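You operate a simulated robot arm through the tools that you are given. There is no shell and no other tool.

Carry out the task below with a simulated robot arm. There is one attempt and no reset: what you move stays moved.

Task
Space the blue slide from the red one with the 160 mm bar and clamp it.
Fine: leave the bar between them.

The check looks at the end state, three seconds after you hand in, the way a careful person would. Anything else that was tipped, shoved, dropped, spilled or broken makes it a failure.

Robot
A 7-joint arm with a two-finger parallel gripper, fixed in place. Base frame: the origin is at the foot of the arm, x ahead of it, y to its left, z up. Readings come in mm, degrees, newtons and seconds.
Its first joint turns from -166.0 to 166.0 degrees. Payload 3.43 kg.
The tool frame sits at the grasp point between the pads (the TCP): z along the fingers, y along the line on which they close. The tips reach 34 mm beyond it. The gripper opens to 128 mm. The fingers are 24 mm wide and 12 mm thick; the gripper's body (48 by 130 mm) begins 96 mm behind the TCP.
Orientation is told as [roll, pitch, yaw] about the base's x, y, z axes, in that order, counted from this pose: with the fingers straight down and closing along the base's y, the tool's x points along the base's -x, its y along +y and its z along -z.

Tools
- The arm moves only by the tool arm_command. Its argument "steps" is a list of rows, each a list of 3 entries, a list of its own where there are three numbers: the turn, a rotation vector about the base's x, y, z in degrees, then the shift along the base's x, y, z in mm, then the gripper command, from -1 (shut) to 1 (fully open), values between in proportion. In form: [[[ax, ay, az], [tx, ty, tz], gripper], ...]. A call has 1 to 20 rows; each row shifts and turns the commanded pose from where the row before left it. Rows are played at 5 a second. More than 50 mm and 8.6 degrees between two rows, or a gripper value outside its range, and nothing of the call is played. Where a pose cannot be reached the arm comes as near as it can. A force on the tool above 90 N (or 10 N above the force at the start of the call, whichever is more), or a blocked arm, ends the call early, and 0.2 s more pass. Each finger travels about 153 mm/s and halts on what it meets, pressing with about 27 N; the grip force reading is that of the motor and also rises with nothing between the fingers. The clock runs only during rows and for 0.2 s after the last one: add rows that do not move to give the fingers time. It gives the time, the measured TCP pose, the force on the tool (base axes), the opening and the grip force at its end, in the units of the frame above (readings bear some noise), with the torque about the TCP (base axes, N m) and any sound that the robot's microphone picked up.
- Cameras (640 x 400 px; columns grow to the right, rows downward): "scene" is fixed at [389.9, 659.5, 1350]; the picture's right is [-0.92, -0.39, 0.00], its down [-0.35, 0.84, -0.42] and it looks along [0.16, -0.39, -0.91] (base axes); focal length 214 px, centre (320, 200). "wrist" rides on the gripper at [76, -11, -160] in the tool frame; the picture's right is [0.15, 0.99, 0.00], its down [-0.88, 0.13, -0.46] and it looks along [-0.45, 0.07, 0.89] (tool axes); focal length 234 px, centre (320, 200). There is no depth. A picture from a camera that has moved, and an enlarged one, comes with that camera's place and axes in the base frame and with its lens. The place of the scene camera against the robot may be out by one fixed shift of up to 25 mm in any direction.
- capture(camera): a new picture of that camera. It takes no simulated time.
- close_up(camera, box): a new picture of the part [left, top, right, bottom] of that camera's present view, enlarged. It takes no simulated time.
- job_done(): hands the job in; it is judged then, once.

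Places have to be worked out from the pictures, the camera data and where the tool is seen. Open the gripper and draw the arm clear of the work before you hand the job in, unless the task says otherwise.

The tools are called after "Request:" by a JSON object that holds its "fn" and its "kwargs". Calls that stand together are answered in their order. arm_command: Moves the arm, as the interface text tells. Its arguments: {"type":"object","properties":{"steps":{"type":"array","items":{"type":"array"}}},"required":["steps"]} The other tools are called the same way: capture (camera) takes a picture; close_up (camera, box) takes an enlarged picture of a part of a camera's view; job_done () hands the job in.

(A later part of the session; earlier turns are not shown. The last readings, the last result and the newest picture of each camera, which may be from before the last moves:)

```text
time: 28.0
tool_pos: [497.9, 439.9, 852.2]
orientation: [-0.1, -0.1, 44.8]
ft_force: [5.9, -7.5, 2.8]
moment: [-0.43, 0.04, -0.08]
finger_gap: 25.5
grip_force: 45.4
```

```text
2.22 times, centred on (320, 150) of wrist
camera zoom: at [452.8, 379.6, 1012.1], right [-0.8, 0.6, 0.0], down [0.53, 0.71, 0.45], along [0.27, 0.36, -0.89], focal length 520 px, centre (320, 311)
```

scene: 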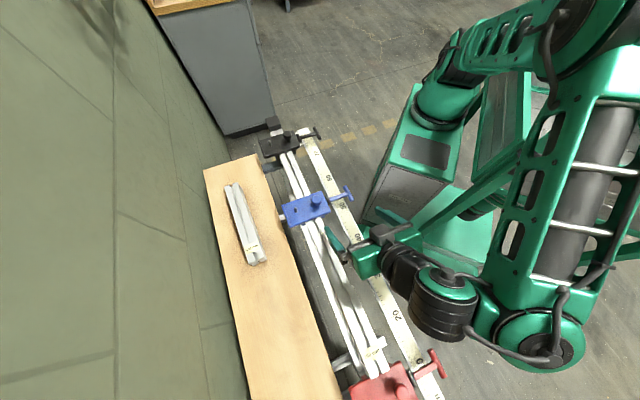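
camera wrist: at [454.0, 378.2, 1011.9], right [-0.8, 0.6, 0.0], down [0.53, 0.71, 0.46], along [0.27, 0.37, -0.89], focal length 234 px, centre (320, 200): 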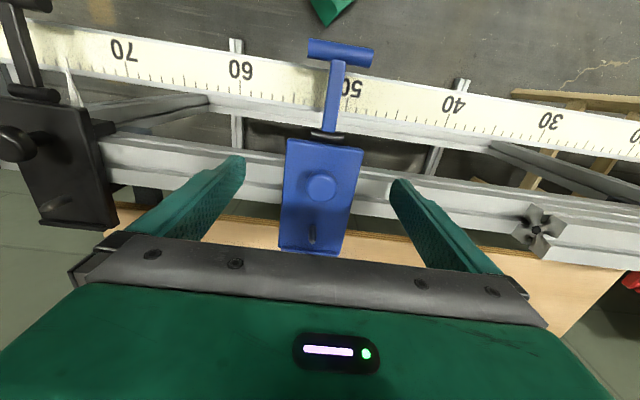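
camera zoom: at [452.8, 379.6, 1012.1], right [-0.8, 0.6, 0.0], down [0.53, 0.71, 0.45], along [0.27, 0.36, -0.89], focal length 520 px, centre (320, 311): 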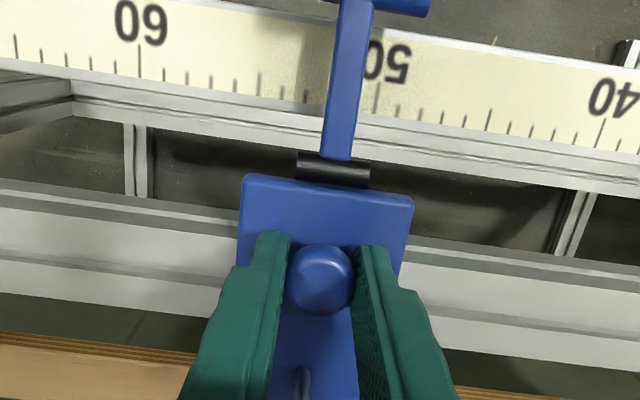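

Force swung to +9.5 N with no visible slide motion so far. I'll push another few mm to see whether it breaks free or is clamped.

Request:
{"fn": "arm_command", "kwargs": {"steps": [[[0, 0, 0], [-1.1, 1.1, 0], -1], [[0, 0, 0], [-1.1, 1.1, 0], -1], [[0, 0, 0], [0, 0, 0], -1]]}}

Request:
{"fn": "close_up", "kwargs": {"camera": "wrist", "box": [220, 60, 420, 240]}}

```text
time: 28.8
tool_pos: [497.2, 439.1, 852.1]
orientation: [-0.2, 0.1, 44.6]
ft_force: [26.0, -33.4, 8.0]
moment: [-0.92, -0.12, -0.09]
finger_gap: 25.5
grip_force: 45.1
```

```text
2.22 times, centred on (320, 150) of wrist
camera zoom: at [452.1, 380.4, 1012.2], right [-0.8, 0.6, 0.0], down [0.54, 0.71, 0.45], along [0.28, 0.36, -0.89], focal length 520 px, centre (320, 311)
```

zoom: 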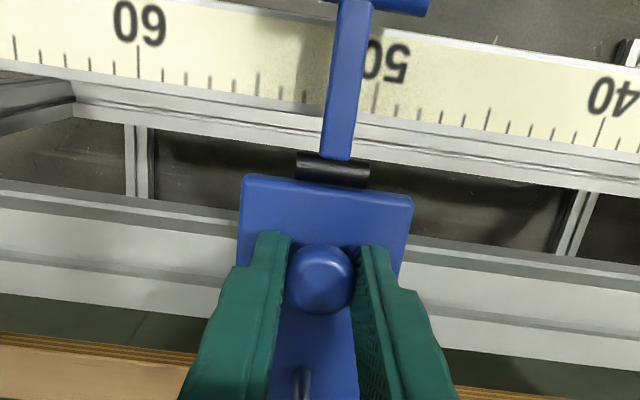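

At 42 N along the rail the slide doesn't budge, so the horizontal lever means clamped (same as red and black). I'll unload, release the knob, and go lift blue's lever to unclamp it.

Request:
{"fn": "arm_command", "kwargs": {"steps": [[[0, 0, 0], [1.5, -1.5, 0], -1], [[0, 0, 0], [1.5, -1.5, 0], -1], [[0, 0, 0], [0, 0, 0], -0.5], [[0, 0, 0], [0, 0, 0], 0.2], [[0, 0, 0], [0, 0, 0], 0.5], [[0, 0, 0], [0, 0, 25], 0.5], [[0, 0, 0], [0, 0, 30], 0.5], [[0, 0, 0], [0, 0, 30], 0.5], [[0, 0, 0], [0, 0, 0], 0.5]]}}

Request:
{"fn": "close_up", "kwargs": {"camera": "wrist", "box": [240, 20, 420, 220]}}

```text
time: 30.8
tool_pos: [499.2, 442.3, 938.3]
orientation: [0.1, 0.1, 45.0]
ft_force: [-0.2, -0.3, 0.6]
moment: [-0.01, 0.05, 0.03]
finger_gap: 95.7
grip_force: 0.1
```

```text
2.00 times, centred on (330, 120) of wrist
camera zoom: at [454.2, 381.8, 1097.8], right [-0.8, 0.6, 0.0], down [0.53, 0.71, 0.46], along [0.27, 0.37, -0.89], focal length 468 px, centre (300, 360)
```

zoom: 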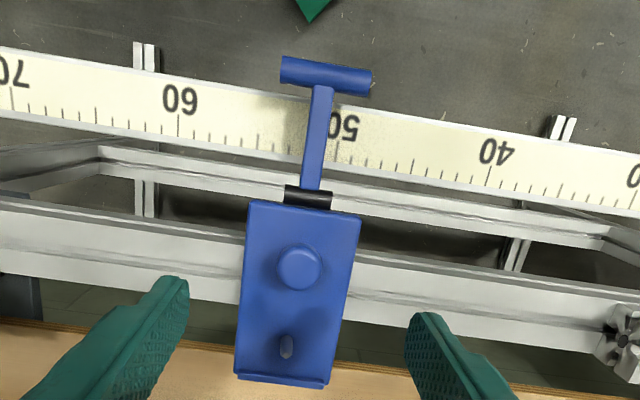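

Blue's T-bar spans e≈15–65 at n≈568, z≈804; stem at e≈40.5. I'll turn back to yaw −45° so the fingers close across the T-bar's wing on the red side, just beside the stem.

Request:
{"fn": "arm_command", "kwargs": {"steps": [[[0, 0, -7.5], [-7, -4.5, 0], 0.5], [[0, 0, -7.5], [-7, -4.5, 0], 0.5], [[0, 0, -7.5], [-7, -4.5, 0], 0.3], [[0, 0, -7.5], [-7, -4.5, 0], 0.1], [[0, 0, -7.5], [-7, -4.5, 0], 0], [[0, 0, -7.5], [-7, -4.5, -5], -0.1], [[0, 0, -7.5], [-7, -4.5, -5], -0.2], [[0, 0, -7.5], [-7, -4.5, -5], -0.2], [[0, 0, -7.5], [-7, -4.5, -5], -0.2], [[0, 0, -7.5], [-7, -4.5, -5], -0.2], [[0, 0, -7.5], [-7, -4.5, -5], -0.2], [[0, 0, -7.5], [-7, -4.5, -5], -0.2], [[0, 0, 0], [0, 0, -20], -0.2], [[0, 0, 0], [0, 0, 0], -0.2]]}}

Request:
{"fn": "capture", "kwargs": {"camera": "wrist"}}

Request:
{"fn": "close_up", "kwargs": {"camera": "wrist", "box": [220, 80, 420, 250]}}

```text
time: 33.8
tool_pos: [411.6, 385.7, 880.8]
orientation: [0.0, 0.0, -45.0]
ft_force: [0.6, 0.2, 0.9]
moment: [-0.02, 0.0, -0.02]
finger_gap: 51.3
grip_force: 0.0
```

```text
taken
camera wrist: at [351.7, 432.9, 1041.8], right [0.6, 0.8, 0.0], down [0.71, -0.53, 0.46], along [0.37, -0.27, -0.89], focal length 234 px, centre (320, 200)
```

wrist: 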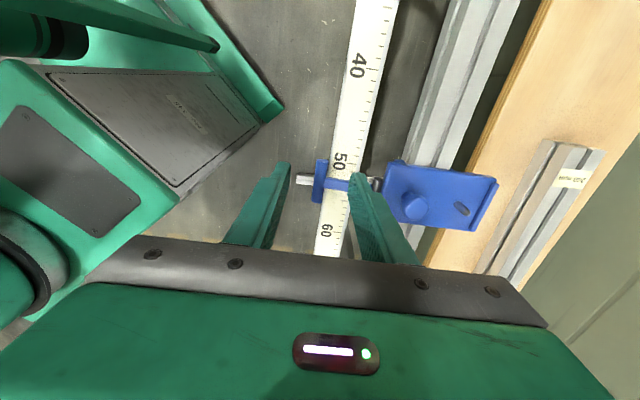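

```text
2.35 times, centred on (320, 165) of wrist
camera zoom: at [351.7, 432.9, 1041.8], right [0.6, 0.8, 0.0], down [0.71, -0.53, 0.46], along [0.37, -0.27, -0.89], focal length 551 px, centre (320, 282)
```

zoom: 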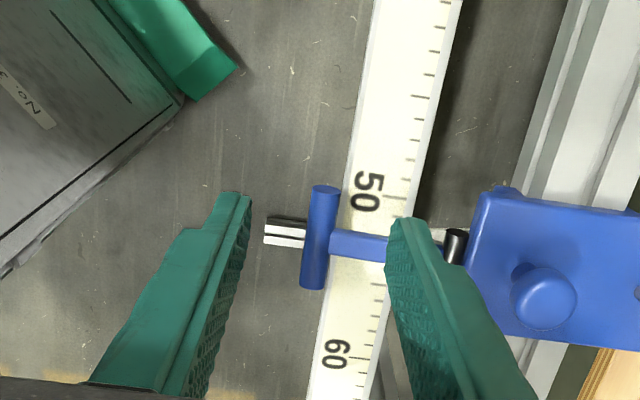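

The T-bar centre is confirmed at e≈40.7, n≈569. I'll shift 3 mm outward and descend so the pads straddle the wing, with the tips about 6 mm above the scale.

Request:
{"fn": "arm_command", "kwargs": {"steps": [[[0, 0, 0], [2.5, 1.7, -20], -0.2], [[0, 0, 0], [0, 0, -20], -0.2], [[0, 0, 0], [0, 0, -15], -0.2], [[0, 0, 0], [0, 0, -10], -0.2], [[0, 0, 0], [0, 0, 0], -0.2]]}}

Request:
{"fn": "capture", "kwargs": {"camera": "wrist"}}

Request:
{"fn": "close_up", "kwargs": {"camera": "wrist", "box": [240, 120, 400, 250]}}

```text
time: 35.0
tool_pos: [414.9, 388.5, 816.7]
orientation: [0.1, 0.1, -45.0]
ft_force: [0.3, -0.3, -0.4]
moment: [0.03, -0.01, 0.0]
finger_gap: 50.8
grip_force: 0.1
```

```text
taken
camera wrist: at [354.8, 435.3, 976.8], right [0.6, 0.8, 0.0], down [0.71, -0.53, 0.46], along [0.37, -0.27, -0.89], focal length 234 px, centre (320, 200)
```

wrist: 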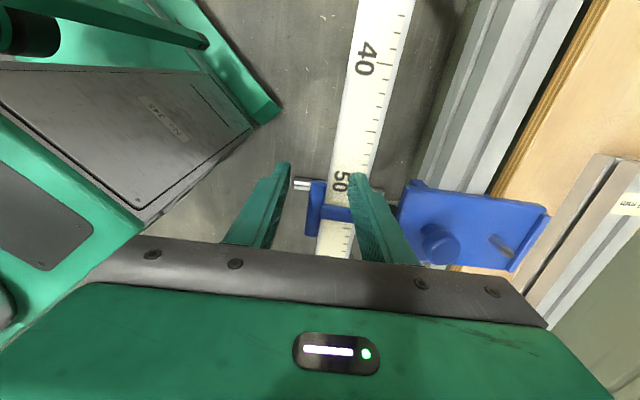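

```text
3.08 times, centred on (320, 185) of wrist
camera zoom: at [354.8, 435.3, 976.8], right [0.6, 0.8, 0.0], down [0.71, -0.53, 0.46], along [0.37, -0.27, -0.89], focal length 720 px, centre (320, 246)
```

zoom: 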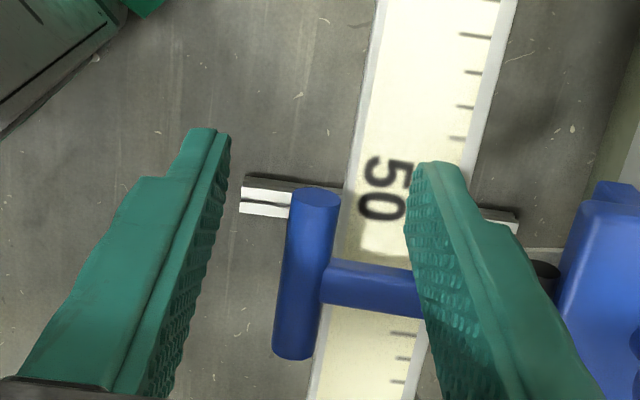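

The wing lies between the pads with the stem clear of the right finger. Closing on it.

Request:
{"fn": "arm_command", "kwargs": {"steps": [[[0, 0, 0], [0, 0, 0], -0.5], [[0, 0, 0], [0, 0, 0], -1], [[0, 0, 0], [0, 0, 0], -1], [[0, 0, 0], [0, 0, 0], -1]]}}

Request:
{"fn": "close_up", "kwargs": {"camera": "wrist", "box": [240, 120, 400, 250]}}

```text
time: 36.0
tool_pos: [415.1, 388.0, 816.1]
orientation: [-0.1, 0.0, -44.9]
ft_force: [-9.2, -10.7, -1.0]
moment: [-0.25, 0.08, -0.06]
finger_gap: 12.0
grip_force: 44.7
```

```text
3.08 times, centred on (320, 185) of wrist
camera zoom: at [354.1, 434.7, 976.8], right [0.6, 0.8, 0.0], down [0.72, -0.53, 0.46], along [0.36, -0.27, -0.89], focal length 720 px, centre (320, 246)
```

zoom: 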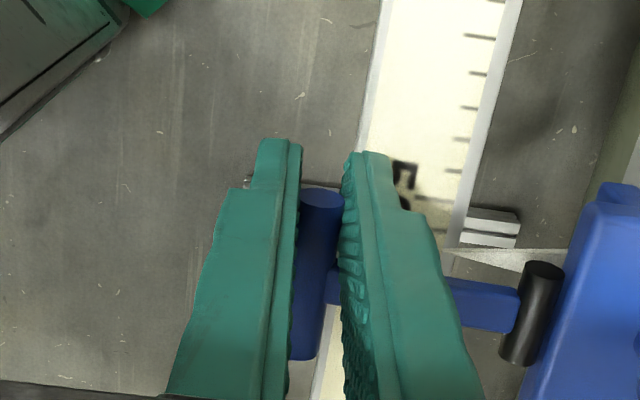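

Gripped at 12.0 mm. I'll relieve the 14 N sideways load by 1.4 mm and try lifting the lever a few millimetres to feel whether it turns.

Request:
{"fn": "arm_command", "kwargs": {"steps": [[[0, 0, 0], [-0.8, -0.8, 0], -1], [[0, 0, 0], [0, 0, 2.5], -1], [[0, 0, 0], [0, 0, 2.5], -1], [[0, 0, 0], [0, 0, 0], -1]]}}

Request:
{"fn": "close_up", "kwargs": {"camera": "wrist", "box": [240, 120, 400, 250]}}

```text
time: 37.0
tool_pos: [414.3, 388.1, 822.1]
orientation: [0.0, 0.0, -45.0]
ft_force: [-4.5, -8.1, -2.0]
moment: [-0.15, 0.07, -0.02]
finger_gap: 11.8
grip_force: 45.0
```

```text
3.08 times, centred on (320, 185) of wrist
camera zoom: at [353.9, 434.4, 982.1], right [0.6, 0.8, 0.0], down [0.71, -0.53, 0.46], along [0.37, -0.27, -0.89], focal length 720 px, centre (320, 246)
```

zoom: 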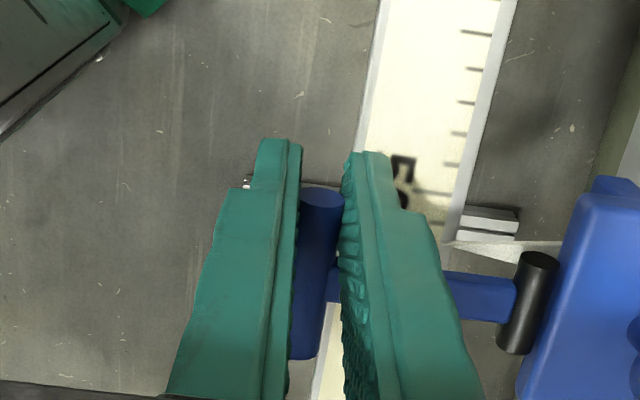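

The lever turns freely with almost no force. I'll continue along the arc about the hinge to about 50° and check.

Request:
{"fn": "arm_command", "kwargs": {"steps": [[[0, 0, 0], [0.7, 0.7, 9.9], -1], [[0, 0, 0], [2.0, 2.0, 10.7], -1], [[0, 0, 0], [3.3, 3.3, 10.0], -1], [[0, 0, 0], [4.5, 4.5, 9.0], -1], [[0, 0, 0], [5.5, 5.5, 7.8], -1], [[0, 0, 0], [0, 0, 0], -1]]}}

Request:
{"fn": "capture", "kwargs": {"camera": "wrist"}}

Request:
{"fn": "close_up", "kwargs": {"camera": "wrist", "box": [240, 120, 400, 250]}}

```text
time: 38.4
tool_pos: [430.6, 404.1, 871.1]
orientation: [0.1, 0.0, -45.1]
ft_force: [-8.6, -9.7, 18.2]
moment: [-0.18, 0.04, -0.05]
finger_gap: 11.9
grip_force: 45.0
```

```text
taken
camera wrist: at [370.0, 450.4, 1031.8], right [0.6, 0.8, 0.0], down [0.71, -0.53, 0.46], along [0.37, -0.27, -0.89], focal length 234 px, centre (320, 200)
```

wrist: 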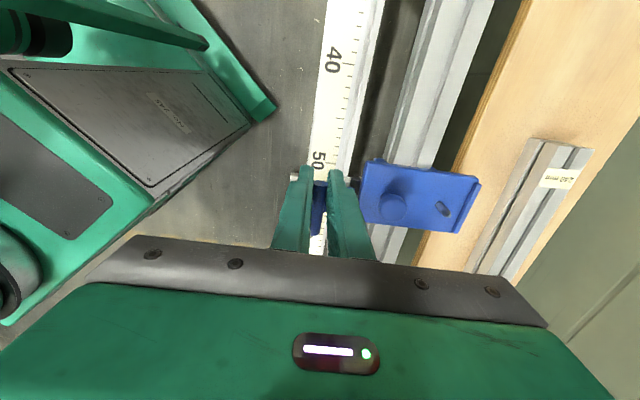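

```text
3.08 times, centred on (320, 185) of wrist
camera zoom: at [370.0, 450.4, 1031.8], right [0.6, 0.8, 0.0], down [0.71, -0.53, 0.46], along [0.37, -0.27, -0.89], focal length 720 px, centre (320, 246)
```

zoom: 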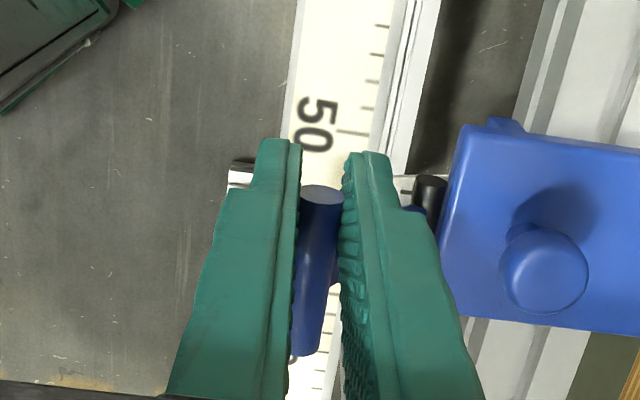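

A radial push of about 20 N shows the true arc is slightly larger (hinge n≈634, radius≈65 mm). I'll correct for that and continue up to about 90°.

Request:
{"fn": "arm_command", "kwargs": {"steps": [[[0, 0, 0], [7.0, 7.0, 8.2], -1], [[0, 0, 0], [7.2, 7.2, 5.2], -1], [[0, 0, 0], [7.7, 7.7, 3.1], -1], [[0, 0, 0], [0, 0, 0], -1]]}}

Request:
{"fn": "capture", "kwargs": {"camera": "wrist"}}

Request:
{"fn": "close_up", "kwargs": {"camera": "wrist", "box": [240, 120, 400, 250]}}

```text
time: 39.4
tool_pos: [446.5, 416.1, 883.7]
orientation: [-1.5, -0.4, -44.4]
ft_force: [-57.4, -54.8, -34.1]
moment: [-0.44, 1.17, -0.54]
finger_gap: 12.1
grip_force: 44.9
```

```text
taken
camera wrist: at [386.7, 466.2, 1043.2], right [0.59, 0.81, -0.02], down [0.72, -0.52, 0.46], along [0.36, -0.29, -0.89], focal length 234 px, centre (320, 200)
```

wrist: 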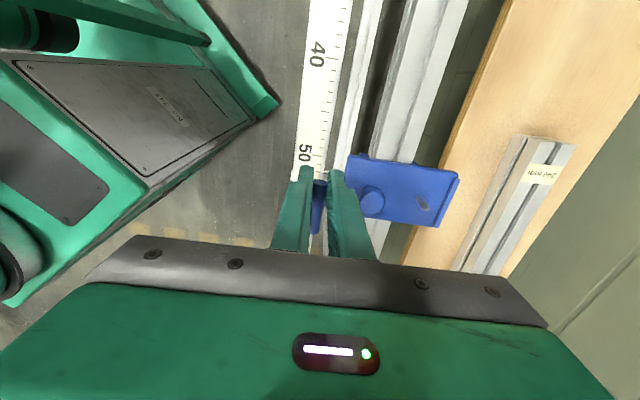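

```text
3.08 times, centred on (320, 185) of wrist
camera zoom: at [386.7, 466.2, 1043.2], right [0.59, 0.81, -0.02], down [0.72, -0.52, 0.46], along [0.36, -0.29, -0.89], focal length 720 px, centre (320, 246)
```

zoom: 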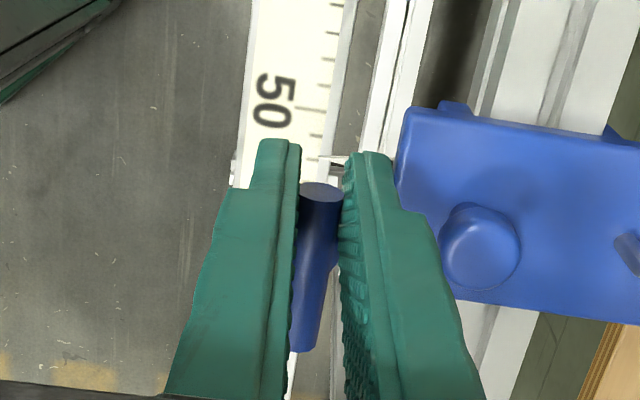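

Force rose sharply (about 85 N) at roughly 70°: the lever has reached its upper stop. I'll back off immediately to unload it.

Request:
{"fn": "arm_command", "kwargs": {"steps": [[[0, 0, 0], [-4.5, -4.5, -2.5], -1], [[0, 0, 0], [0, 0, 0], -1]]}}

Request:
{"fn": "arm_command", "kwargs": {"steps": [[[0, 0, 0], [-1, -1, -1], -1], [[0, 0, 0], [0, 0, 0], -1]]}}

Request:
{"fn": "close_up", "kwargs": {"camera": "wrist", "box": [240, 120, 400, 250]}}

```text
time: 40.0
tool_pos: [445.5, 414.6, 884.0]
orientation: [-0.7, -0.2, -45.0]
ft_force: [-38.2, -42.9, -19.3]
moment: [-0.88, 0.4, -0.31]
finger_gap: 12.2
grip_force: 45.0
```

```text
time: 40.6
tool_pos: [444.1, 415.5, 883.4]
orientation: [-0.5, -0.2, -44.9]
ft_force: [-37.1, -42.0, 4.8]
moment: [-1.2, 0.08, -0.28]
finger_gap: 12.4
grip_force: 44.6
```

```text
3.08 times, centred on (320, 185) of wrist
camera zoom: at [384.0, 463.7, 1043.1], right [0.59, 0.8, -0.01], down [0.72, -0.53, 0.46], along [0.36, -0.28, -0.89], focal length 720 px, centre (320, 246)
```

zoom: 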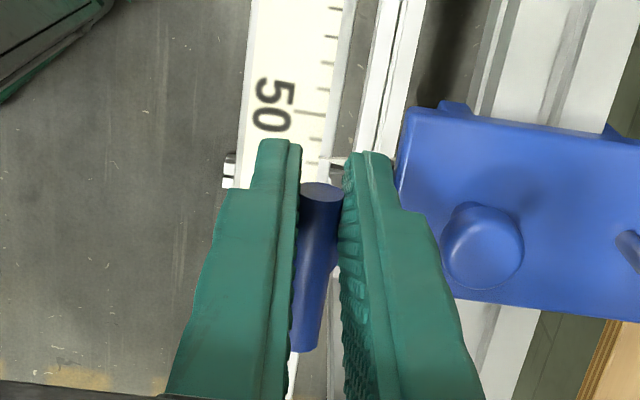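

Still about 56 N against the stop; backing off a bit more.

Request:
{"fn": "arm_command", "kwargs": {"steps": [[[0, 0, 0], [-2.5, -2.5, 0], -1], [[0, 0, 0], [0, 0, 0], -1]]}}

Request:
{"fn": "arm_command", "kwargs": {"steps": [[[0, 0, 0], [-1.5, -1.5, 0], -1], [[0, 0, 0], [0, 0, 0], -1]]}}

```text
time: 41.2
tool_pos: [443.3, 415.3, 883.3]
orientation: [-0.4, 0.0, -45.0]
ft_force: [-27.1, -28.3, -6.1]
moment: [-0.49, 0.41, -0.18]
finger_gap: 12.1
grip_force: 44.9
```

```text
time: 41.8
tool_pos: [443.5, 415.4, 882.7]
orientation: [0.1, 0.0, -45.0]
ft_force: [-15.7, -18.9, -8.6]
moment: [-0.51, 0.03, -0.09]
finger_gap: 12.0
grip_force: 45.0
```

The load is down to about 25 N. I'll relieve the rest, then test whether the slide is now free by easing 3 mm toward red while holding the lever up.

Request:
{"fn": "arm_command", "kwargs": {"steps": [[[0, 0, 0], [-1.5, -1.5, -0.5], -1], [[0, 0, 0], [0, 0, 0], -1]]}}

Request:
{"fn": "arm_command", "kwargs": {"steps": [[[0, 0, 0], [-1.4, 1.4, 0], -1], [[0, 0, 0], [-1.4, 1.4, 0], -1], [[0, 0, 0], [0, 0, 0], -1]]}}

Request:
{"fn": "close_up", "kwargs": {"camera": "wrist", "box": [240, 120, 400, 250]}}

```text
time: 42.4
tool_pos: [441.9, 415.2, 882.6]
orientation: [0.1, 0.1, -45.0]
ft_force: [-5.8, -9.5, -1.8]
moment: [-0.41, -0.32, -0.05]
finger_gap: 12.3
grip_force: 45.2
```

```text
time: 43.2
tool_pos: [439.1, 417.1, 882.4]
orientation: [0.1, 0.2, -45.0]
ft_force: [-3.2, -4.1, 8.9]
moment: [-0.01, 0.02, -0.04]
finger_gap: 11.8
grip_force: 45.2
```

```text
3.08 times, centred on (320, 185) of wrist
camera zoom: at [378.3, 464.4, 1042.7], right [0.6, 0.8, 0.0], down [0.71, -0.53, 0.45], along [0.37, -0.27, -0.89], focal length 720 px, centre (320, 246)
```

zoom: 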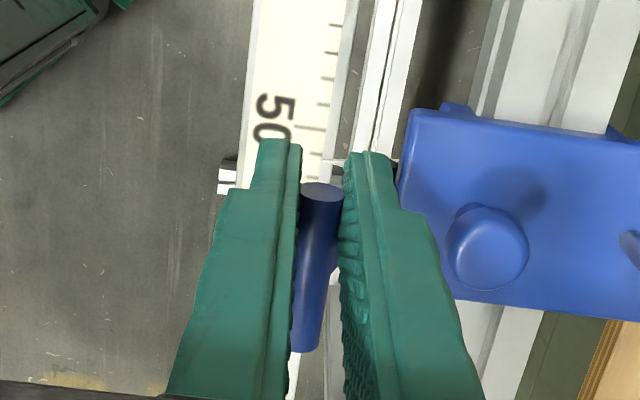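

With the lever up, the slide moved 3.3 mm with no resistance and followed the gripper, so it is unclamped. I'll drag it along the rail toward the bar in 15 mm steps, stopping short of contact.

Request:
{"fn": "arm_command", "kwargs": {"steps": [[[0, 0, 0], [-4, 4, 0], -1], [[0, 0, 0], [-8, 8, 0], -1], [[0, 0, 0], [-10.6, 10.6, 0], -1], [[0, 0, 0], [-10.6, 10.6, 0], -1], [[0, 0, 0], [-8, 8, 0], -1], [[0, 0, 0], [-4, 4, 0], -1], [[0, 0, 0], [0, 0, 0], -1]]}}

Request:
{"fn": "capture", "kwargs": {"camera": "wrist"}}

Request:
{"fn": "capture", "kwargs": {"camera": "scene"}}

```text
time: 44.8
tool_pos: [395.7, 463.7, 882.0]
orientation: [-0.1, 0.0, -45.0]
ft_force: [-1.2, -0.2, -3.2]
moment: [-0.33, -0.14, -0.01]
finger_gap: 12.1
grip_force: 45.2
```

```text
taken
camera wrist: at [333.7, 509.6, 1042.5], right [0.6, 0.8, 0.0], down [0.71, -0.53, 0.46], along [0.37, -0.27, -0.89], focal length 234 px, centre (320, 200)
```

wrist: 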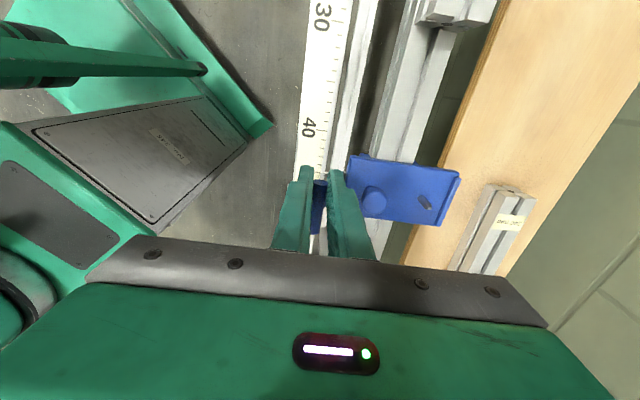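

```text
taken
```

scene: 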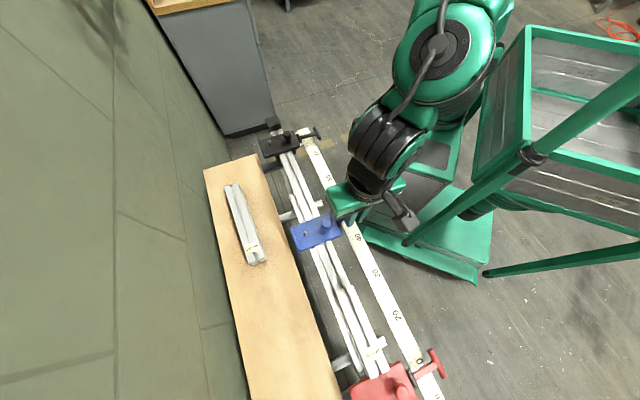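

Moving smoothly with about 118 mm left to the bar. I'll drag it another ~94 mm and then check the remaining gap.

Request:
{"fn": "arm_command", "kwargs": {"steps": [[[0, 0, 0], [-4, 4, 0], -1], [[0, 0, 0], [-8, 8, 0], -1], [[0, 0, 0], [-10.6, 10.6, 0], -1], [[0, 0, 0], [-10.6, 10.6, 0], -1], [[0, 0, 0], [-10.6, 10.6, 0], -1], [[0, 0, 0], [-10.6, 10.6, 0], -1], [[0, 0, 0], [-8, 8, 0], -1], [[0, 0, 0], [-4, 4, 0], -1], [[0, 0, 0], [0, 0, 0], -1]]}}

Request:
{"fn": "capture", "kwargs": {"camera": "wrist"}}

Request:
{"fn": "close_up", "kwargs": {"camera": "wrist", "box": [300, 40, 500, 240]}}

```text
time: 46.8
tool_pos: [326.9, 529.5, 883.4]
orientation: [0.0, 0.1, -45.0]
ft_force: [1.6, 2.6, -6.7]
moment: [0.14, -0.06, 0.0]
finger_gap: 11.9
grip_force: 44.6
```

```text
taken
camera wrist: at [266.6, 576.0, 1042.5], right [0.6, 0.8, 0.0], down [0.72, -0.53, 0.45], along [0.37, -0.27, -0.89], focal length 234 px, centre (320, 200)
```

wrist: 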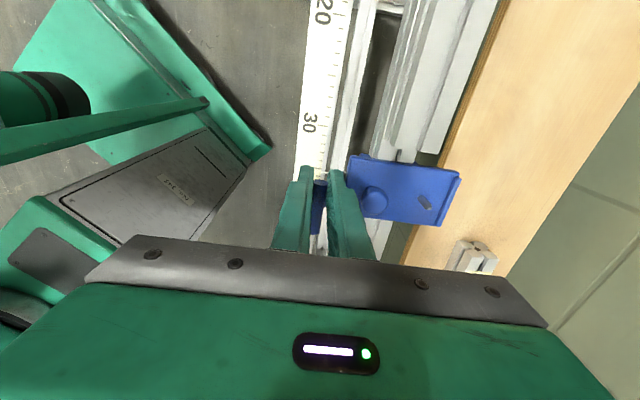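

```text
2.00 times, centred on (400, 140) of wrist
camera zoom: at [266.6, 576.0, 1042.5], right [0.6, 0.8, 0.0], down [0.72, -0.53, 0.45], along [0.37, -0.27, -0.89], focal length 468 px, centre (160, 320)
```

zoom: 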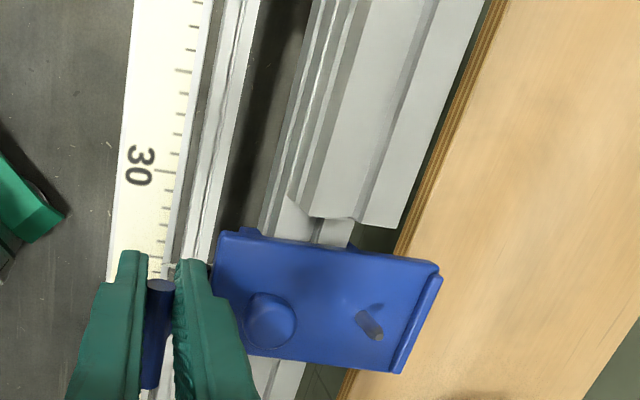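

The bar's near end is at e≈−177 and blue's face at about −156, so about 20 mm remain. I'll close in slowly, watching the along-rail force.

Request:
{"fn": "arm_command", "kwargs": {"steps": [[[0, 0, 0], [-4, 4, 0], -1], [[0, 0, 0], [-5, 5, 0], -1], [[0, 0, 0], [-3, 3, 0], -1], [[0, 0, 0], [0, 0, 0], -1]]}}

Request:
{"fn": "arm_command", "kwargs": {"steps": [[[0, 0, 0], [-1.4, 1.4, 0], -1], [[0, 0, 0], [-1.4, 1.4, 0], -1], [[0, 0, 0], [0, 0, 0], -1]]}}

Request:
{"fn": "close_up", "kwargs": {"camera": "wrist", "box": [300, 40, 500, 240]}}

```text
time: 47.8
tool_pos: [313.8, 541.1, 882.8]
orientation: [0.0, 0.1, -45.1]
ft_force: [1.8, 1.3, -2.6]
moment: [0.06, -0.09, -0.01]
finger_gap: 11.9
grip_force: 45.5
```

```text
time: 48.6
tool_pos: [311.2, 544.2, 882.0]
orientation: [0.0, -0.1, -45.0]
ft_force: [0.6, -2.4, 3.9]
moment: [-0.19, -0.22, -0.01]
finger_gap: 12.0
grip_force: 44.8
```

```text
2.00 times, centred on (400, 140) of wrist
camera zoom: at [251.1, 590.5, 1042.2], right [0.6, 0.8, 0.0], down [0.72, -0.53, 0.45], along [0.37, -0.27, -0.89], focal length 468 px, centre (160, 320)
```

zoom: 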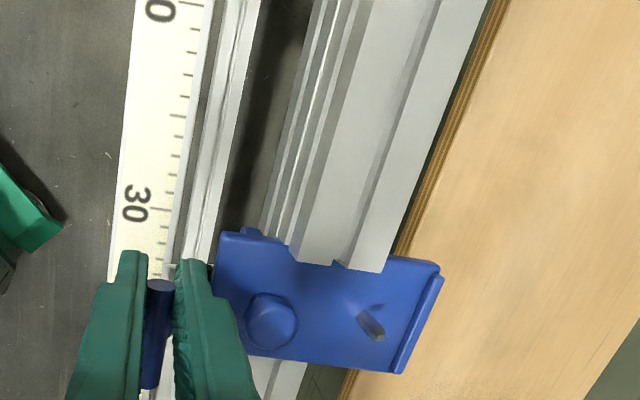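

Blue is at or just about touching the bar. I'll continue in small steps so blue pushes the bar the last ~4 mm onto red's face, watching for the force rise.

Request:
{"fn": "arm_command", "kwargs": {"steps": [[[0, 0, 0], [-0.8, 0.8, 0], -1], [[0, 0, 0], [-0.8, 0.8, 0], -1], [[0, 0, 0], [0, 0, 0], -1]]}}

Request:
{"fn": "arm_command", "kwargs": {"steps": [[[0, 0, 0], [-0.8, 0.8, 0], -1], [[0, 0, 0], [-0.8, 0.8, 0], -1], [[0, 0, 0], [0, 0, 0], -1]]}}

Request:
{"fn": "close_up", "kwargs": {"camera": "wrist", "box": [300, 0, 500, 240]}}

```text
time: 49.4
tool_pos: [310.2, 544.5, 882.4]
orientation: [0.0, 0.0, -44.9]
ft_force: [2.2, -1.3, 2.4]
moment: [-0.02, -0.16, 0.01]
finger_gap: 12.1
grip_force: 45.3
```

```text
time: 50.2
tool_pos: [308.6, 545.6, 882.2]
orientation: [0.0, 0.0, -45.0]
ft_force: [3.0, -1.5, -5.0]
moment: [0.03, -0.05, 0.02]
finger_gap: 12.0
grip_force: 44.7
```

```text
1.67 times, centred on (400, 120) of wrist
camera zoom: at [248.2, 593.1, 1042.1], right [0.6, 0.8, 0.0], down [0.72, -0.53, 0.46], along [0.37, -0.27, -0.89], focal length 390 px, centre (187, 333)
```

zoom: 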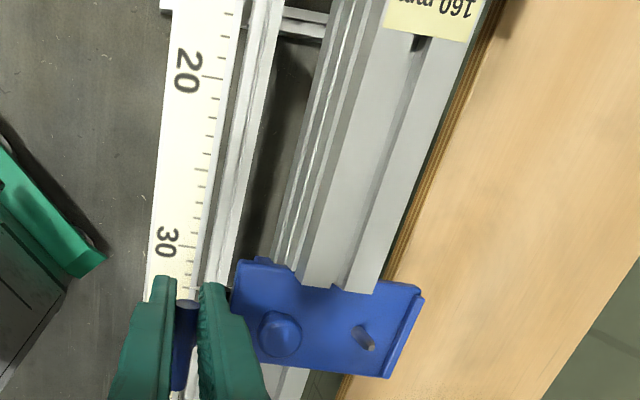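

A steady ~3 N along the rail suggests blue is now pushing the bar. Continuing in small steps.

Request:
{"fn": "arm_command", "kwargs": {"steps": [[[0, 0, 0], [-0.7, 0.7, 0], -1], [[0, 0, 0], [0, 0, 0], -1]]}}

Request:
{"fn": "arm_command", "kwargs": {"steps": [[[0, 0, 0], [-0.7, 0.7, 0], -1], [[0, 0, 0], [0, 0, 0], -1]]}}

Request:
{"fn": "arm_command", "kwargs": {"steps": [[[0, 0, 0], [-0.7, 0.7, 0], -1], [[0, 0, 0], [0, 0, 0], -1]]}}

Request:
{"fn": "capture", "kwargs": {"camera": "scene"}}

Request:
{"fn": "close_up", "kwargs": {"camera": "scene", "box": [300, 290, 460, 400]}}

```text
time: 50.8
tool_pos: [309.2, 547.0, 881.6]
orientation: [0.0, -0.1, -45.1]
ft_force: [6.4, -2.2, -6.6]
moment: [0.03, -0.04, 0.04]
finger_gap: 12.2
grip_force: 44.8
```

```text
time: 51.4
tool_pos: [307.2, 547.8, 881.7]
orientation: [0.0, 0.0, -45.2]
ft_force: [14.1, -10.4, -2.5]
moment: [-0.38, -0.48, 0.07]
finger_gap: 12.3
grip_force: 45.3
```

```text
time: 52.0
tool_pos: [307.9, 546.3, 882.2]
orientation: [0.0, 0.1, -45.2]
ft_force: [19.1, -21.4, 4.0]
moment: [-0.85, -0.8, 0.04]
finger_gap: 11.9
grip_force: 45.1
```

```text
taken
```

scene: 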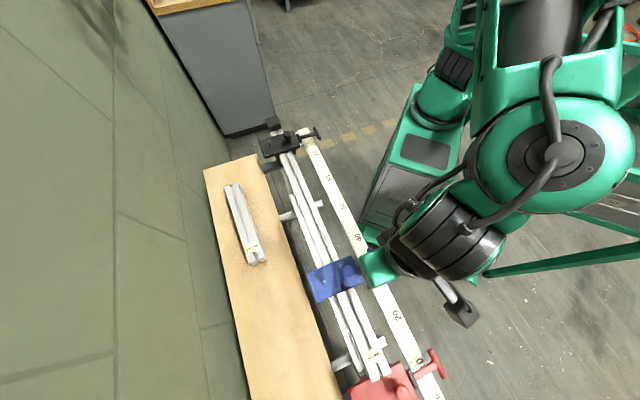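

```text
3.64 times, centred on (380, 345) of scene
camera zoom: at [389.9, 659.5, 1350.0], right [-0.92, -0.39, 0.0], down [-0.35, 0.84, -0.42], along [0.16, -0.39, -0.91], focal length 780 px, centre (102, -327)
```

zoom: 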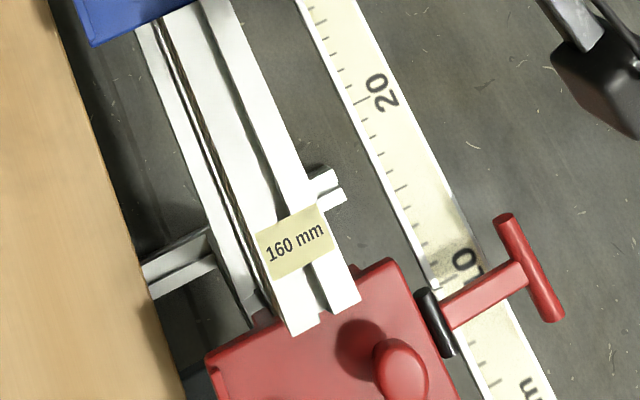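

Force climbed to about 29 N: blue–bar–red are in contact, and red's position in the scene view is unchanged. I'll ease off slightly, keeping a light push, and swing the lever back down along its arc, first to about 25°.

Request:
{"fn": "arm_command", "kwargs": {"steps": [[[0, 0, 0], [0.7, -0.7, 0], -1], [[0, 0, 0], [0, 0, 0], -1]]}}

Request:
{"fn": "arm_command", "kwargs": {"steps": [[[0, 0, 0], [-6.4, -6.4, -5.3], -1], [[0, 0, 0], [-6.4, -6.4, -7.5], -1], [[0, 0, 0], [-5.3, -5.3, -9.0], -1], [[0, 0, 0], [-4.1, -4.1, -10.1], -1], [[0, 0, 0], [0, 0, 0], -1]]}}

Request:
{"fn": "close_up", "kwargs": {"camera": "wrist", "box": [260, 80, 460, 250]}}

```text
time: 52.6
tool_pos: [308.6, 546.7, 882.3]
orientation: [0.0, 0.1, -45.0]
ft_force: [16.9, -18.4, 1.7]
moment: [-0.56, -0.52, 0.01]
finger_gap: 12.2
grip_force: 44.9
```

```text
time: 53.8
tool_pos: [284.9, 525.5, 849.4]
orientation: [0.0, 0.2, -44.9]
ft_force: [2.7, 1.1, 0.5]
moment: [0.49, 0.32, -0.02]
finger_gap: 12.2
grip_force: 45.1
```

```text
2.35 times, centred on (360, 165) of wrist
camera zoom: at [224.1, 572.9, 1010.1], right [0.59, 0.8, 0.0], down [0.72, -0.53, 0.45], along [0.36, -0.27, -0.89], focal length 551 px, centre (226, 282)
```

zoom: 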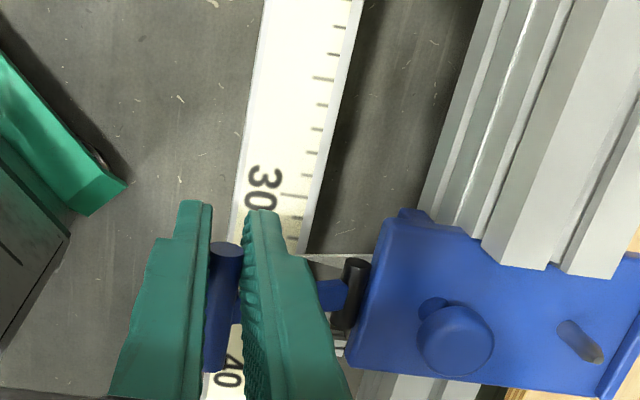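

The lever is following down; the pads slid slightly toward red, which keeps blue pressed toward the bar. Continuing the arc to the horizontal, watching for the stop.

Request:
{"fn": "arm_command", "kwargs": {"steps": [[[0, 0, 0], [-2.8, -2.8, -11.0], -1], [[0, 0, 0], [-1.4, -1.4, -11.5], -1], [[0, 0, 0], [0, 0, -7], -1], [[0, 0, 0], [0, 0, 0], -1]]}}

Request:
{"fn": "close_up", "kwargs": {"camera": "wrist", "box": [260, 80, 460, 250]}}

```text
time: 54.8
tool_pos: [279.5, 521.7, 821.8]
orientation: [-0.1, 0.1, -44.9]
ft_force: [-6.2, 3.8, -1.1]
moment: [0.34, 0.27, -0.03]
finger_gap: 12.3
grip_force: 44.8
```

```text
2.35 times, centred on (360, 165) of wrist
camera zoom: at [219.5, 568.6, 981.5], right [0.59, 0.8, 0.0], down [0.72, -0.53, 0.45], along [0.36, -0.27, -0.89], focal length 551 px, centre (226, 282)
```

zoom: 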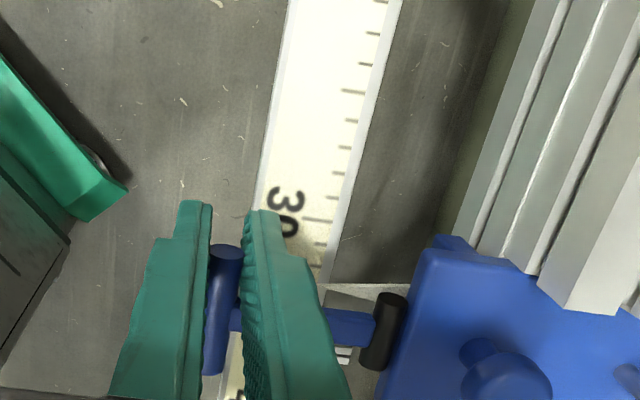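

There's a −7 N pull along the rail at this point. Before finishing the clamp I'll push lightly toward red again to make sure blue is tight on the bar.

Request:
{"fn": "arm_command", "kwargs": {"steps": [[[0, 0, 0], [-0.9, 0.9, 0], -1], [[0, 0, 0], [0, 0, 0], -1]]}}

Request:
{"fn": "arm_command", "kwargs": {"steps": [[[0, 0, 0], [-0.9, 0.9, 0], -1], [[0, 0, 0], [0, 0, 0], -1]]}}

Request:
{"fn": "close_up", "kwargs": {"camera": "wrist", "box": [360, 120, 500, 230]}}

```text
time: 55.4
tool_pos: [281.0, 523.4, 821.6]
orientation: [0.0, 0.0, -45.1]
ft_force: [-1.9, -0.7, -1.7]
moment: [0.09, 0.22, -0.02]
finger_gap: 12.2
grip_force: 45.0
```

```text
time: 56.0
tool_pos: [280.2, 520.8, 820.4]
orientation: [-0.2, -0.1, -45.2]
ft_force: [5.2, -12.1, -0.5]
moment: [-0.35, -0.32, -0.03]
finger_gap: 12.0
grip_force: 44.6
```

```text
3.64 times, centred on (430, 175) of wrist
camera zoom: at [219.3, 569.3, 981.2], right [0.6, 0.8, 0.0], down [0.71, -0.53, 0.46], along [0.37, -0.27, -0.89], focal length 852 px, centre (-80, 291)
```

zoom: 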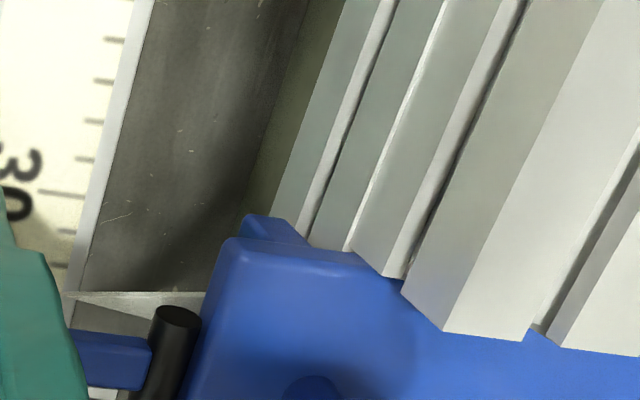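

About 12 N now along the rail. I'll zoom right into the joint between the blue plate and the bar to see whether any gap is left.

Request:
{"fn": "close_up", "kwargs": {"camera": "wrist", "box": [425, 150, 475, 182]}}

Request:
{"fn": "close_up", "kwargs": {"camera": "scene", "box": [310, 250, 370, 290]}}

Request:
{"fn": "close_up", "kwargs": {"camera": "scene", "box": [350, 340, 410, 380]}}

```text
12.50 times, centred on (450, 166) of wrist
camera zoom: at [219.3, 569.3, 981.2], right [0.6, 0.8, 0.0], down [0.71, -0.53, 0.46], along [0.37, -0.27, -0.89], focal length 2927 px, centre (-1305, 625)
```

zoom: 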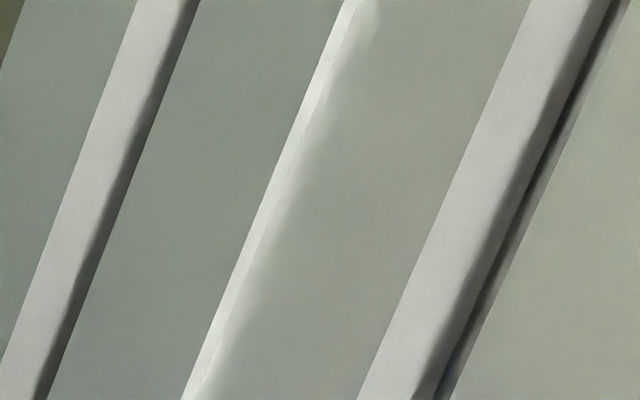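

```text
10.00 times, centred on (340, 270) of scene
camera zoom: at [389.9, 659.5, 1350.0], right [-0.92, -0.39, 0.0], down [-0.35, 0.84, -0.42], along [0.16, -0.39, -0.91], focal length 2145 px, centre (120, -500)
```

zoom: 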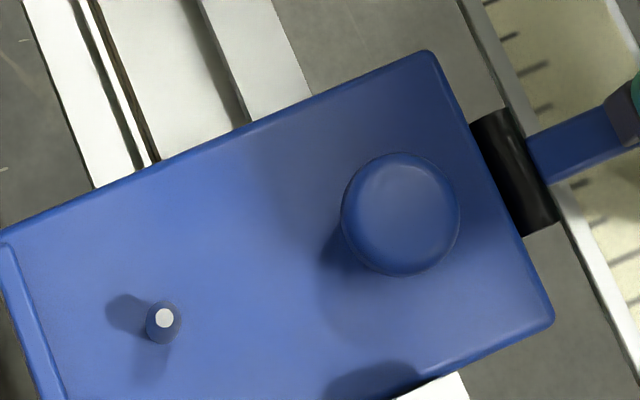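

```text
10.00 times, centred on (380, 360) of scene
camera zoom: at [389.9, 659.5, 1350.0], right [-0.92, -0.39, 0.0], down [-0.35, 0.84, -0.42], along [0.16, -0.39, -0.91], focal length 2145 px, centre (-280, -1400)
```

zoom: 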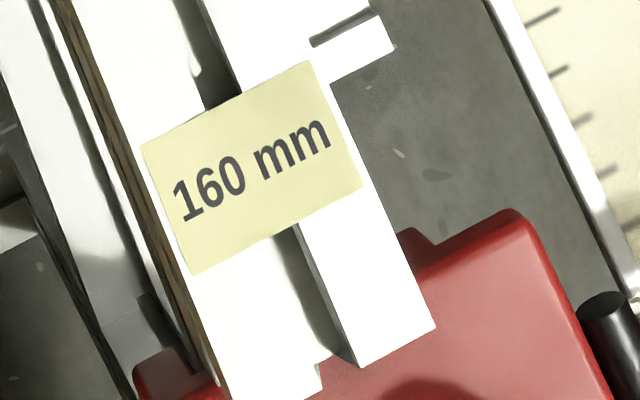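

I need a slightly lower box to see the joint in the wrist view, and the scene view of blue's bar-side edge.

Request:
{"fn": "close_up", "kwargs": {"camera": "wrist", "box": [415, 178, 475, 216]}}

Request:
{"fn": "close_up", "kwargs": {"camera": "scene", "box": [320, 275, 380, 315]}}

```text
10.53 times, centred on (445, 197) of wrist
camera zoom: at [219.3, 569.3, 981.2], right [0.6, 0.8, 0.0], down [0.71, -0.53, 0.46], along [0.37, -0.27, -0.89], focal length 2465 px, centre (-996, 232)
```

zoom: 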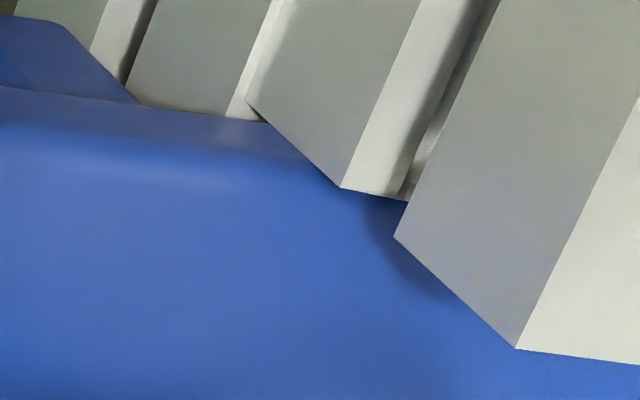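

```text
10.00 times, centred on (350, 295) of scene
camera zoom: at [389.9, 659.5, 1350.0], right [-0.92, -0.39, 0.0], down [-0.35, 0.84, -0.42], along [0.16, -0.39, -0.91], focal length 2145 px, centre (20, -750)
```

zoom: 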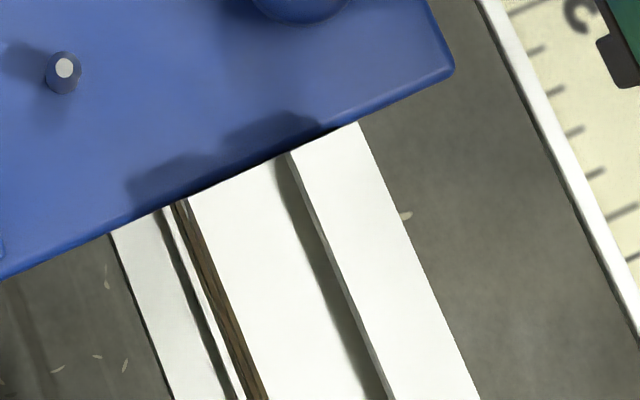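

I'll zoom further at both ends of the bar in the scene camera, which looks almost straight down these joints.

Request:
{"fn": "close_up", "kwargs": {"camera": "scene", "box": [332, 284, 356, 300]}}

Request:
{"fn": "close_up", "kwargs": {"camera": "scene", "box": [366, 362, 396, 382]}}

Request:
{"fn": "close_up", "kwargs": {"camera": "wrist", "box": [430, 180, 450, 194]}}

```text
16.00 times, centred on (344, 292) of scene
camera zoom: at [389.9, 659.5, 1350.0], right [-0.92, -0.39, 0.0], down [-0.35, 0.84, -0.42], along [0.16, -0.39, -0.91], focal length 3432 px, centre (-64, -1272)
```

zoom: 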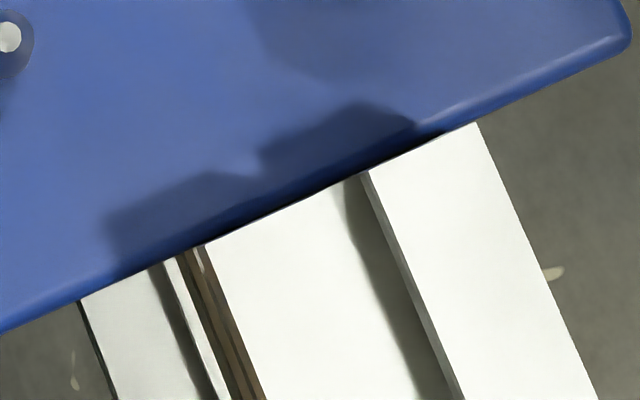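

```text
16.00 times, centred on (381, 372) of scene
camera zoom: at [389.9, 659.5, 1350.0], right [-0.92, -0.39, 0.0], down [-0.35, 0.84, -0.42], along [0.16, -0.39, -0.91], focal length 3432 px, centre (-656, -2552)
```

zoom: 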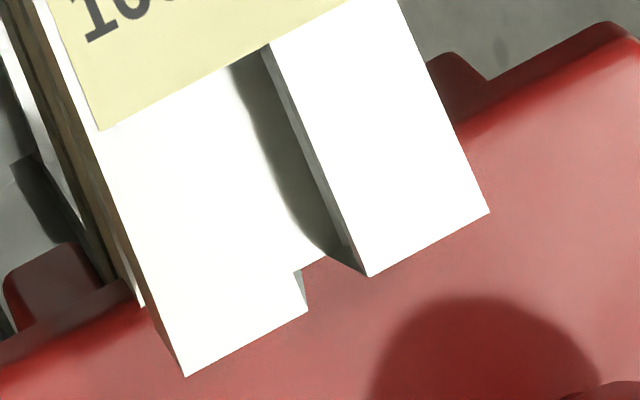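

```text
16.00 times, centred on (440, 187) of wrist
camera zoom: at [219.3, 569.3, 981.2], right [0.6, 0.8, 0.0], down [0.71, -0.53, 0.46], along [0.37, -0.27, -0.89], focal length 3747 px, centre (-1600, 408)
```

zoom: 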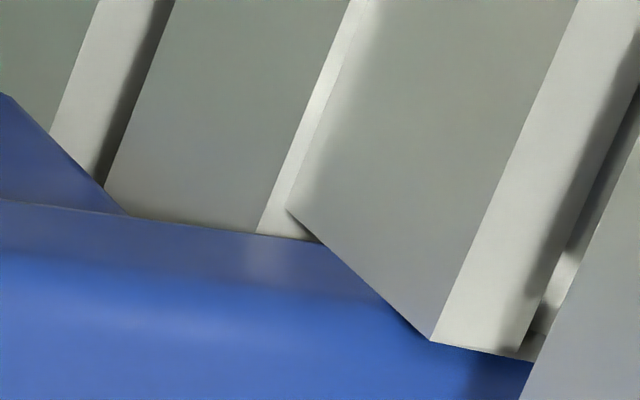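

The joint looks closed apart from the plate's rounded edge, but I want to be certain. I'll raise the lever again to about 40°, press blue firmly on the bar, take reference close-ups, and then re-clamp and compare.

Request:
{"fn": "arm_command", "kwargs": {"steps": [[[0, 0, 0], [0.3, 0.3, 6], -1], [[0, 0, 0], [1.4, 1.4, 11.5], -1], [[0, 0, 0], [2.8, 2.8, 11.0], -1], [[0, 0, 0], [4.1, 4.1, 10.1], -1], [[0, 0, 0], [3.5, 3.5, 6], -1], [[0, 0, 0], [0, 0, 0], -1]]}}

Request:
{"fn": "close_up", "kwargs": {"camera": "scene", "box": [332, 284, 356, 300]}}

```text
time: 57.4
tool_pos: [291.3, 535.6, 866.7]
orientation: [0.1, -0.1, -45.1]
ft_force: [4.9, -14.8, 3.3]
moment: [-0.62, -0.37, -0.09]
finger_gap: 11.9
grip_force: 44.8
```

```text
16.00 times, centred on (344, 292) of scene
camera zoom: at [389.9, 659.5, 1350.0], right [-0.92, -0.39, 0.0], down [-0.35, 0.84, -0.42], along [0.16, -0.39, -0.91], focal length 3432 px, centre (-64, -1272)
```

zoom: 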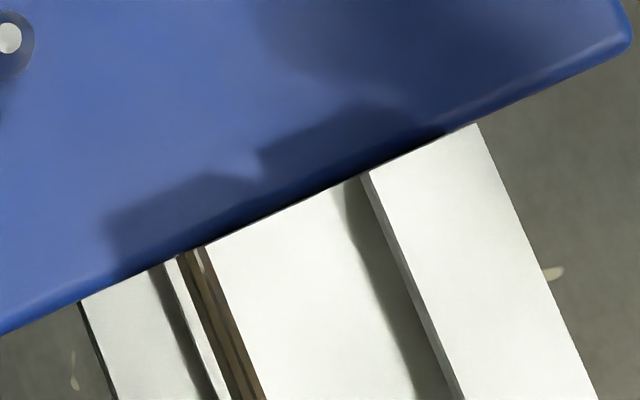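

With the lever up again and about 14 N pressing, the slide's position is pixel-identical, so it was already in contact. I'll press a little more to confirm that nothing moves, then re-clamp.

Request:
{"fn": "arm_command", "kwargs": {"steps": [[[0, 0, 0], [3.5, 3.5, 3.5], -1], [[0, 0, 0], [-0.9, 0.9, 0], -1], [[0, 0, 0], [0, 0, 0], -1]]}}

Request:
{"fn": "close_up", "kwargs": {"camera": "scene", "box": [332, 284, 356, 300]}}

Request:
{"fn": "close_up", "kwargs": {"camera": "scene", "box": [366, 362, 396, 382]}}

```text
time: 58.2
tool_pos: [293.8, 537.9, 870.8]
orientation: [0.0, 0.0, -45.0]
ft_force: [5.8, -34.9, 22.6]
moment: [-0.73, -0.25, -0.07]
finger_gap: 12.5
grip_force: 44.9
```

```text
16.00 times, centred on (344, 292) of scene
camera zoom: at [389.9, 659.5, 1350.0], right [-0.92, -0.39, 0.0], down [-0.35, 0.84, -0.42], along [0.16, -0.39, -0.91], focal length 3432 px, centre (-64, -1272)
```

zoom: 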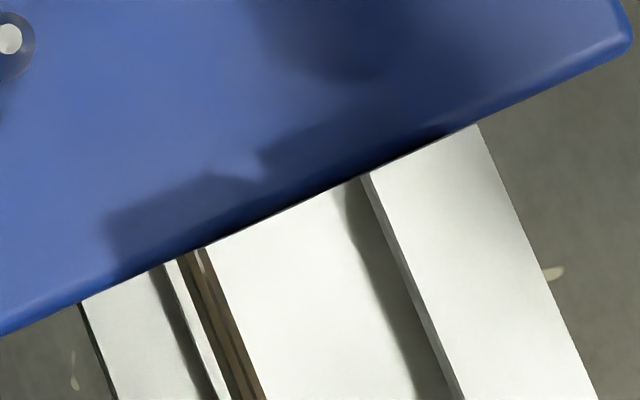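

```text
16.00 times, centred on (381, 372) of scene
camera zoom: at [389.9, 659.5, 1350.0], right [-0.92, -0.39, 0.0], down [-0.35, 0.84, -0.42], along [0.16, -0.39, -0.91], focal length 3432 px, centre (-656, -2552)
```

zoom: 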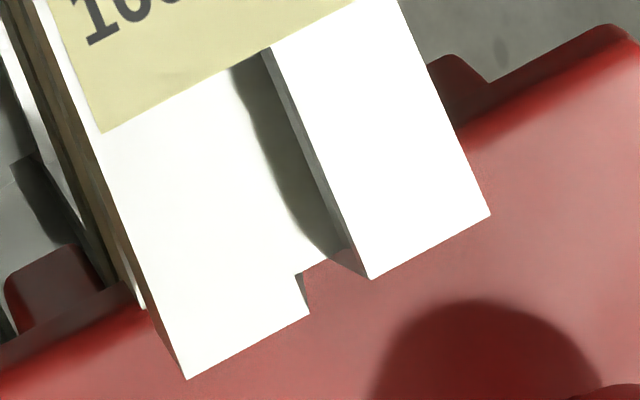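

At ~29 N everything shifts together by only ~0.3 mm (elastic), so blue–bar–red are in solid contact. I'll ease back to a light push and check that red springs back.

Request:
{"fn": "arm_command", "kwargs": {"steps": [[[0, 0, 0], [1.1, -1.1, 0], -1], [[0, 0, 0], [0.3, -0.3, 0], -1], [[0, 0, 0], [0, 0, 0], -1]]}}

Request:
{"fn": "close_up", "kwargs": {"camera": "scene", "box": [332, 284, 356, 300]}}

Request:
{"fn": "close_up", "kwargs": {"camera": "scene", "box": [366, 362, 396, 382]}}

```text
time: 59.0
tool_pos: [294.4, 538.2, 870.6]
orientation: [0.1, 0.1, -44.8]
ft_force: [-10.9, -13.5, 19.2]
moment: [-0.06, 0.4, -0.16]
finger_gap: 11.9
grip_force: 44.8
```

```text
16.00 times, centred on (344, 292) of scene
camera zoom: at [389.9, 659.5, 1350.0], right [-0.92, -0.39, 0.0], down [-0.35, 0.84, -0.42], along [0.16, -0.39, -0.91], focal length 3432 px, centre (-64, -1272)
```

zoom: 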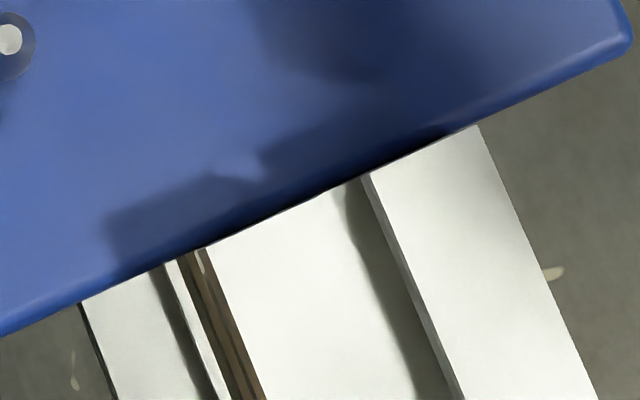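

```text
16.00 times, centred on (381, 372) of scene
camera zoom: at [389.9, 659.5, 1350.0], right [-0.92, -0.39, 0.0], down [-0.35, 0.84, -0.42], along [0.16, -0.39, -0.91], focal length 3432 px, centre (-656, -2552)
```

zoom: 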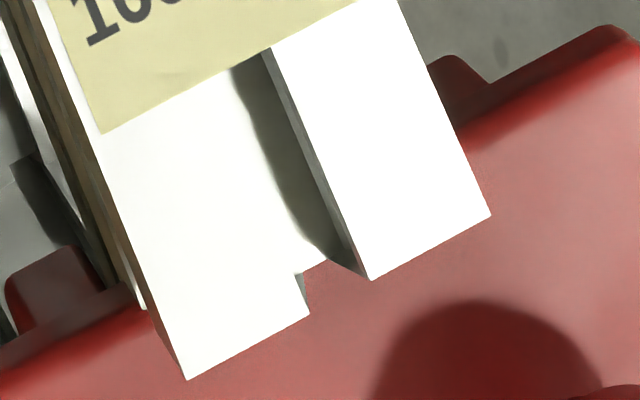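

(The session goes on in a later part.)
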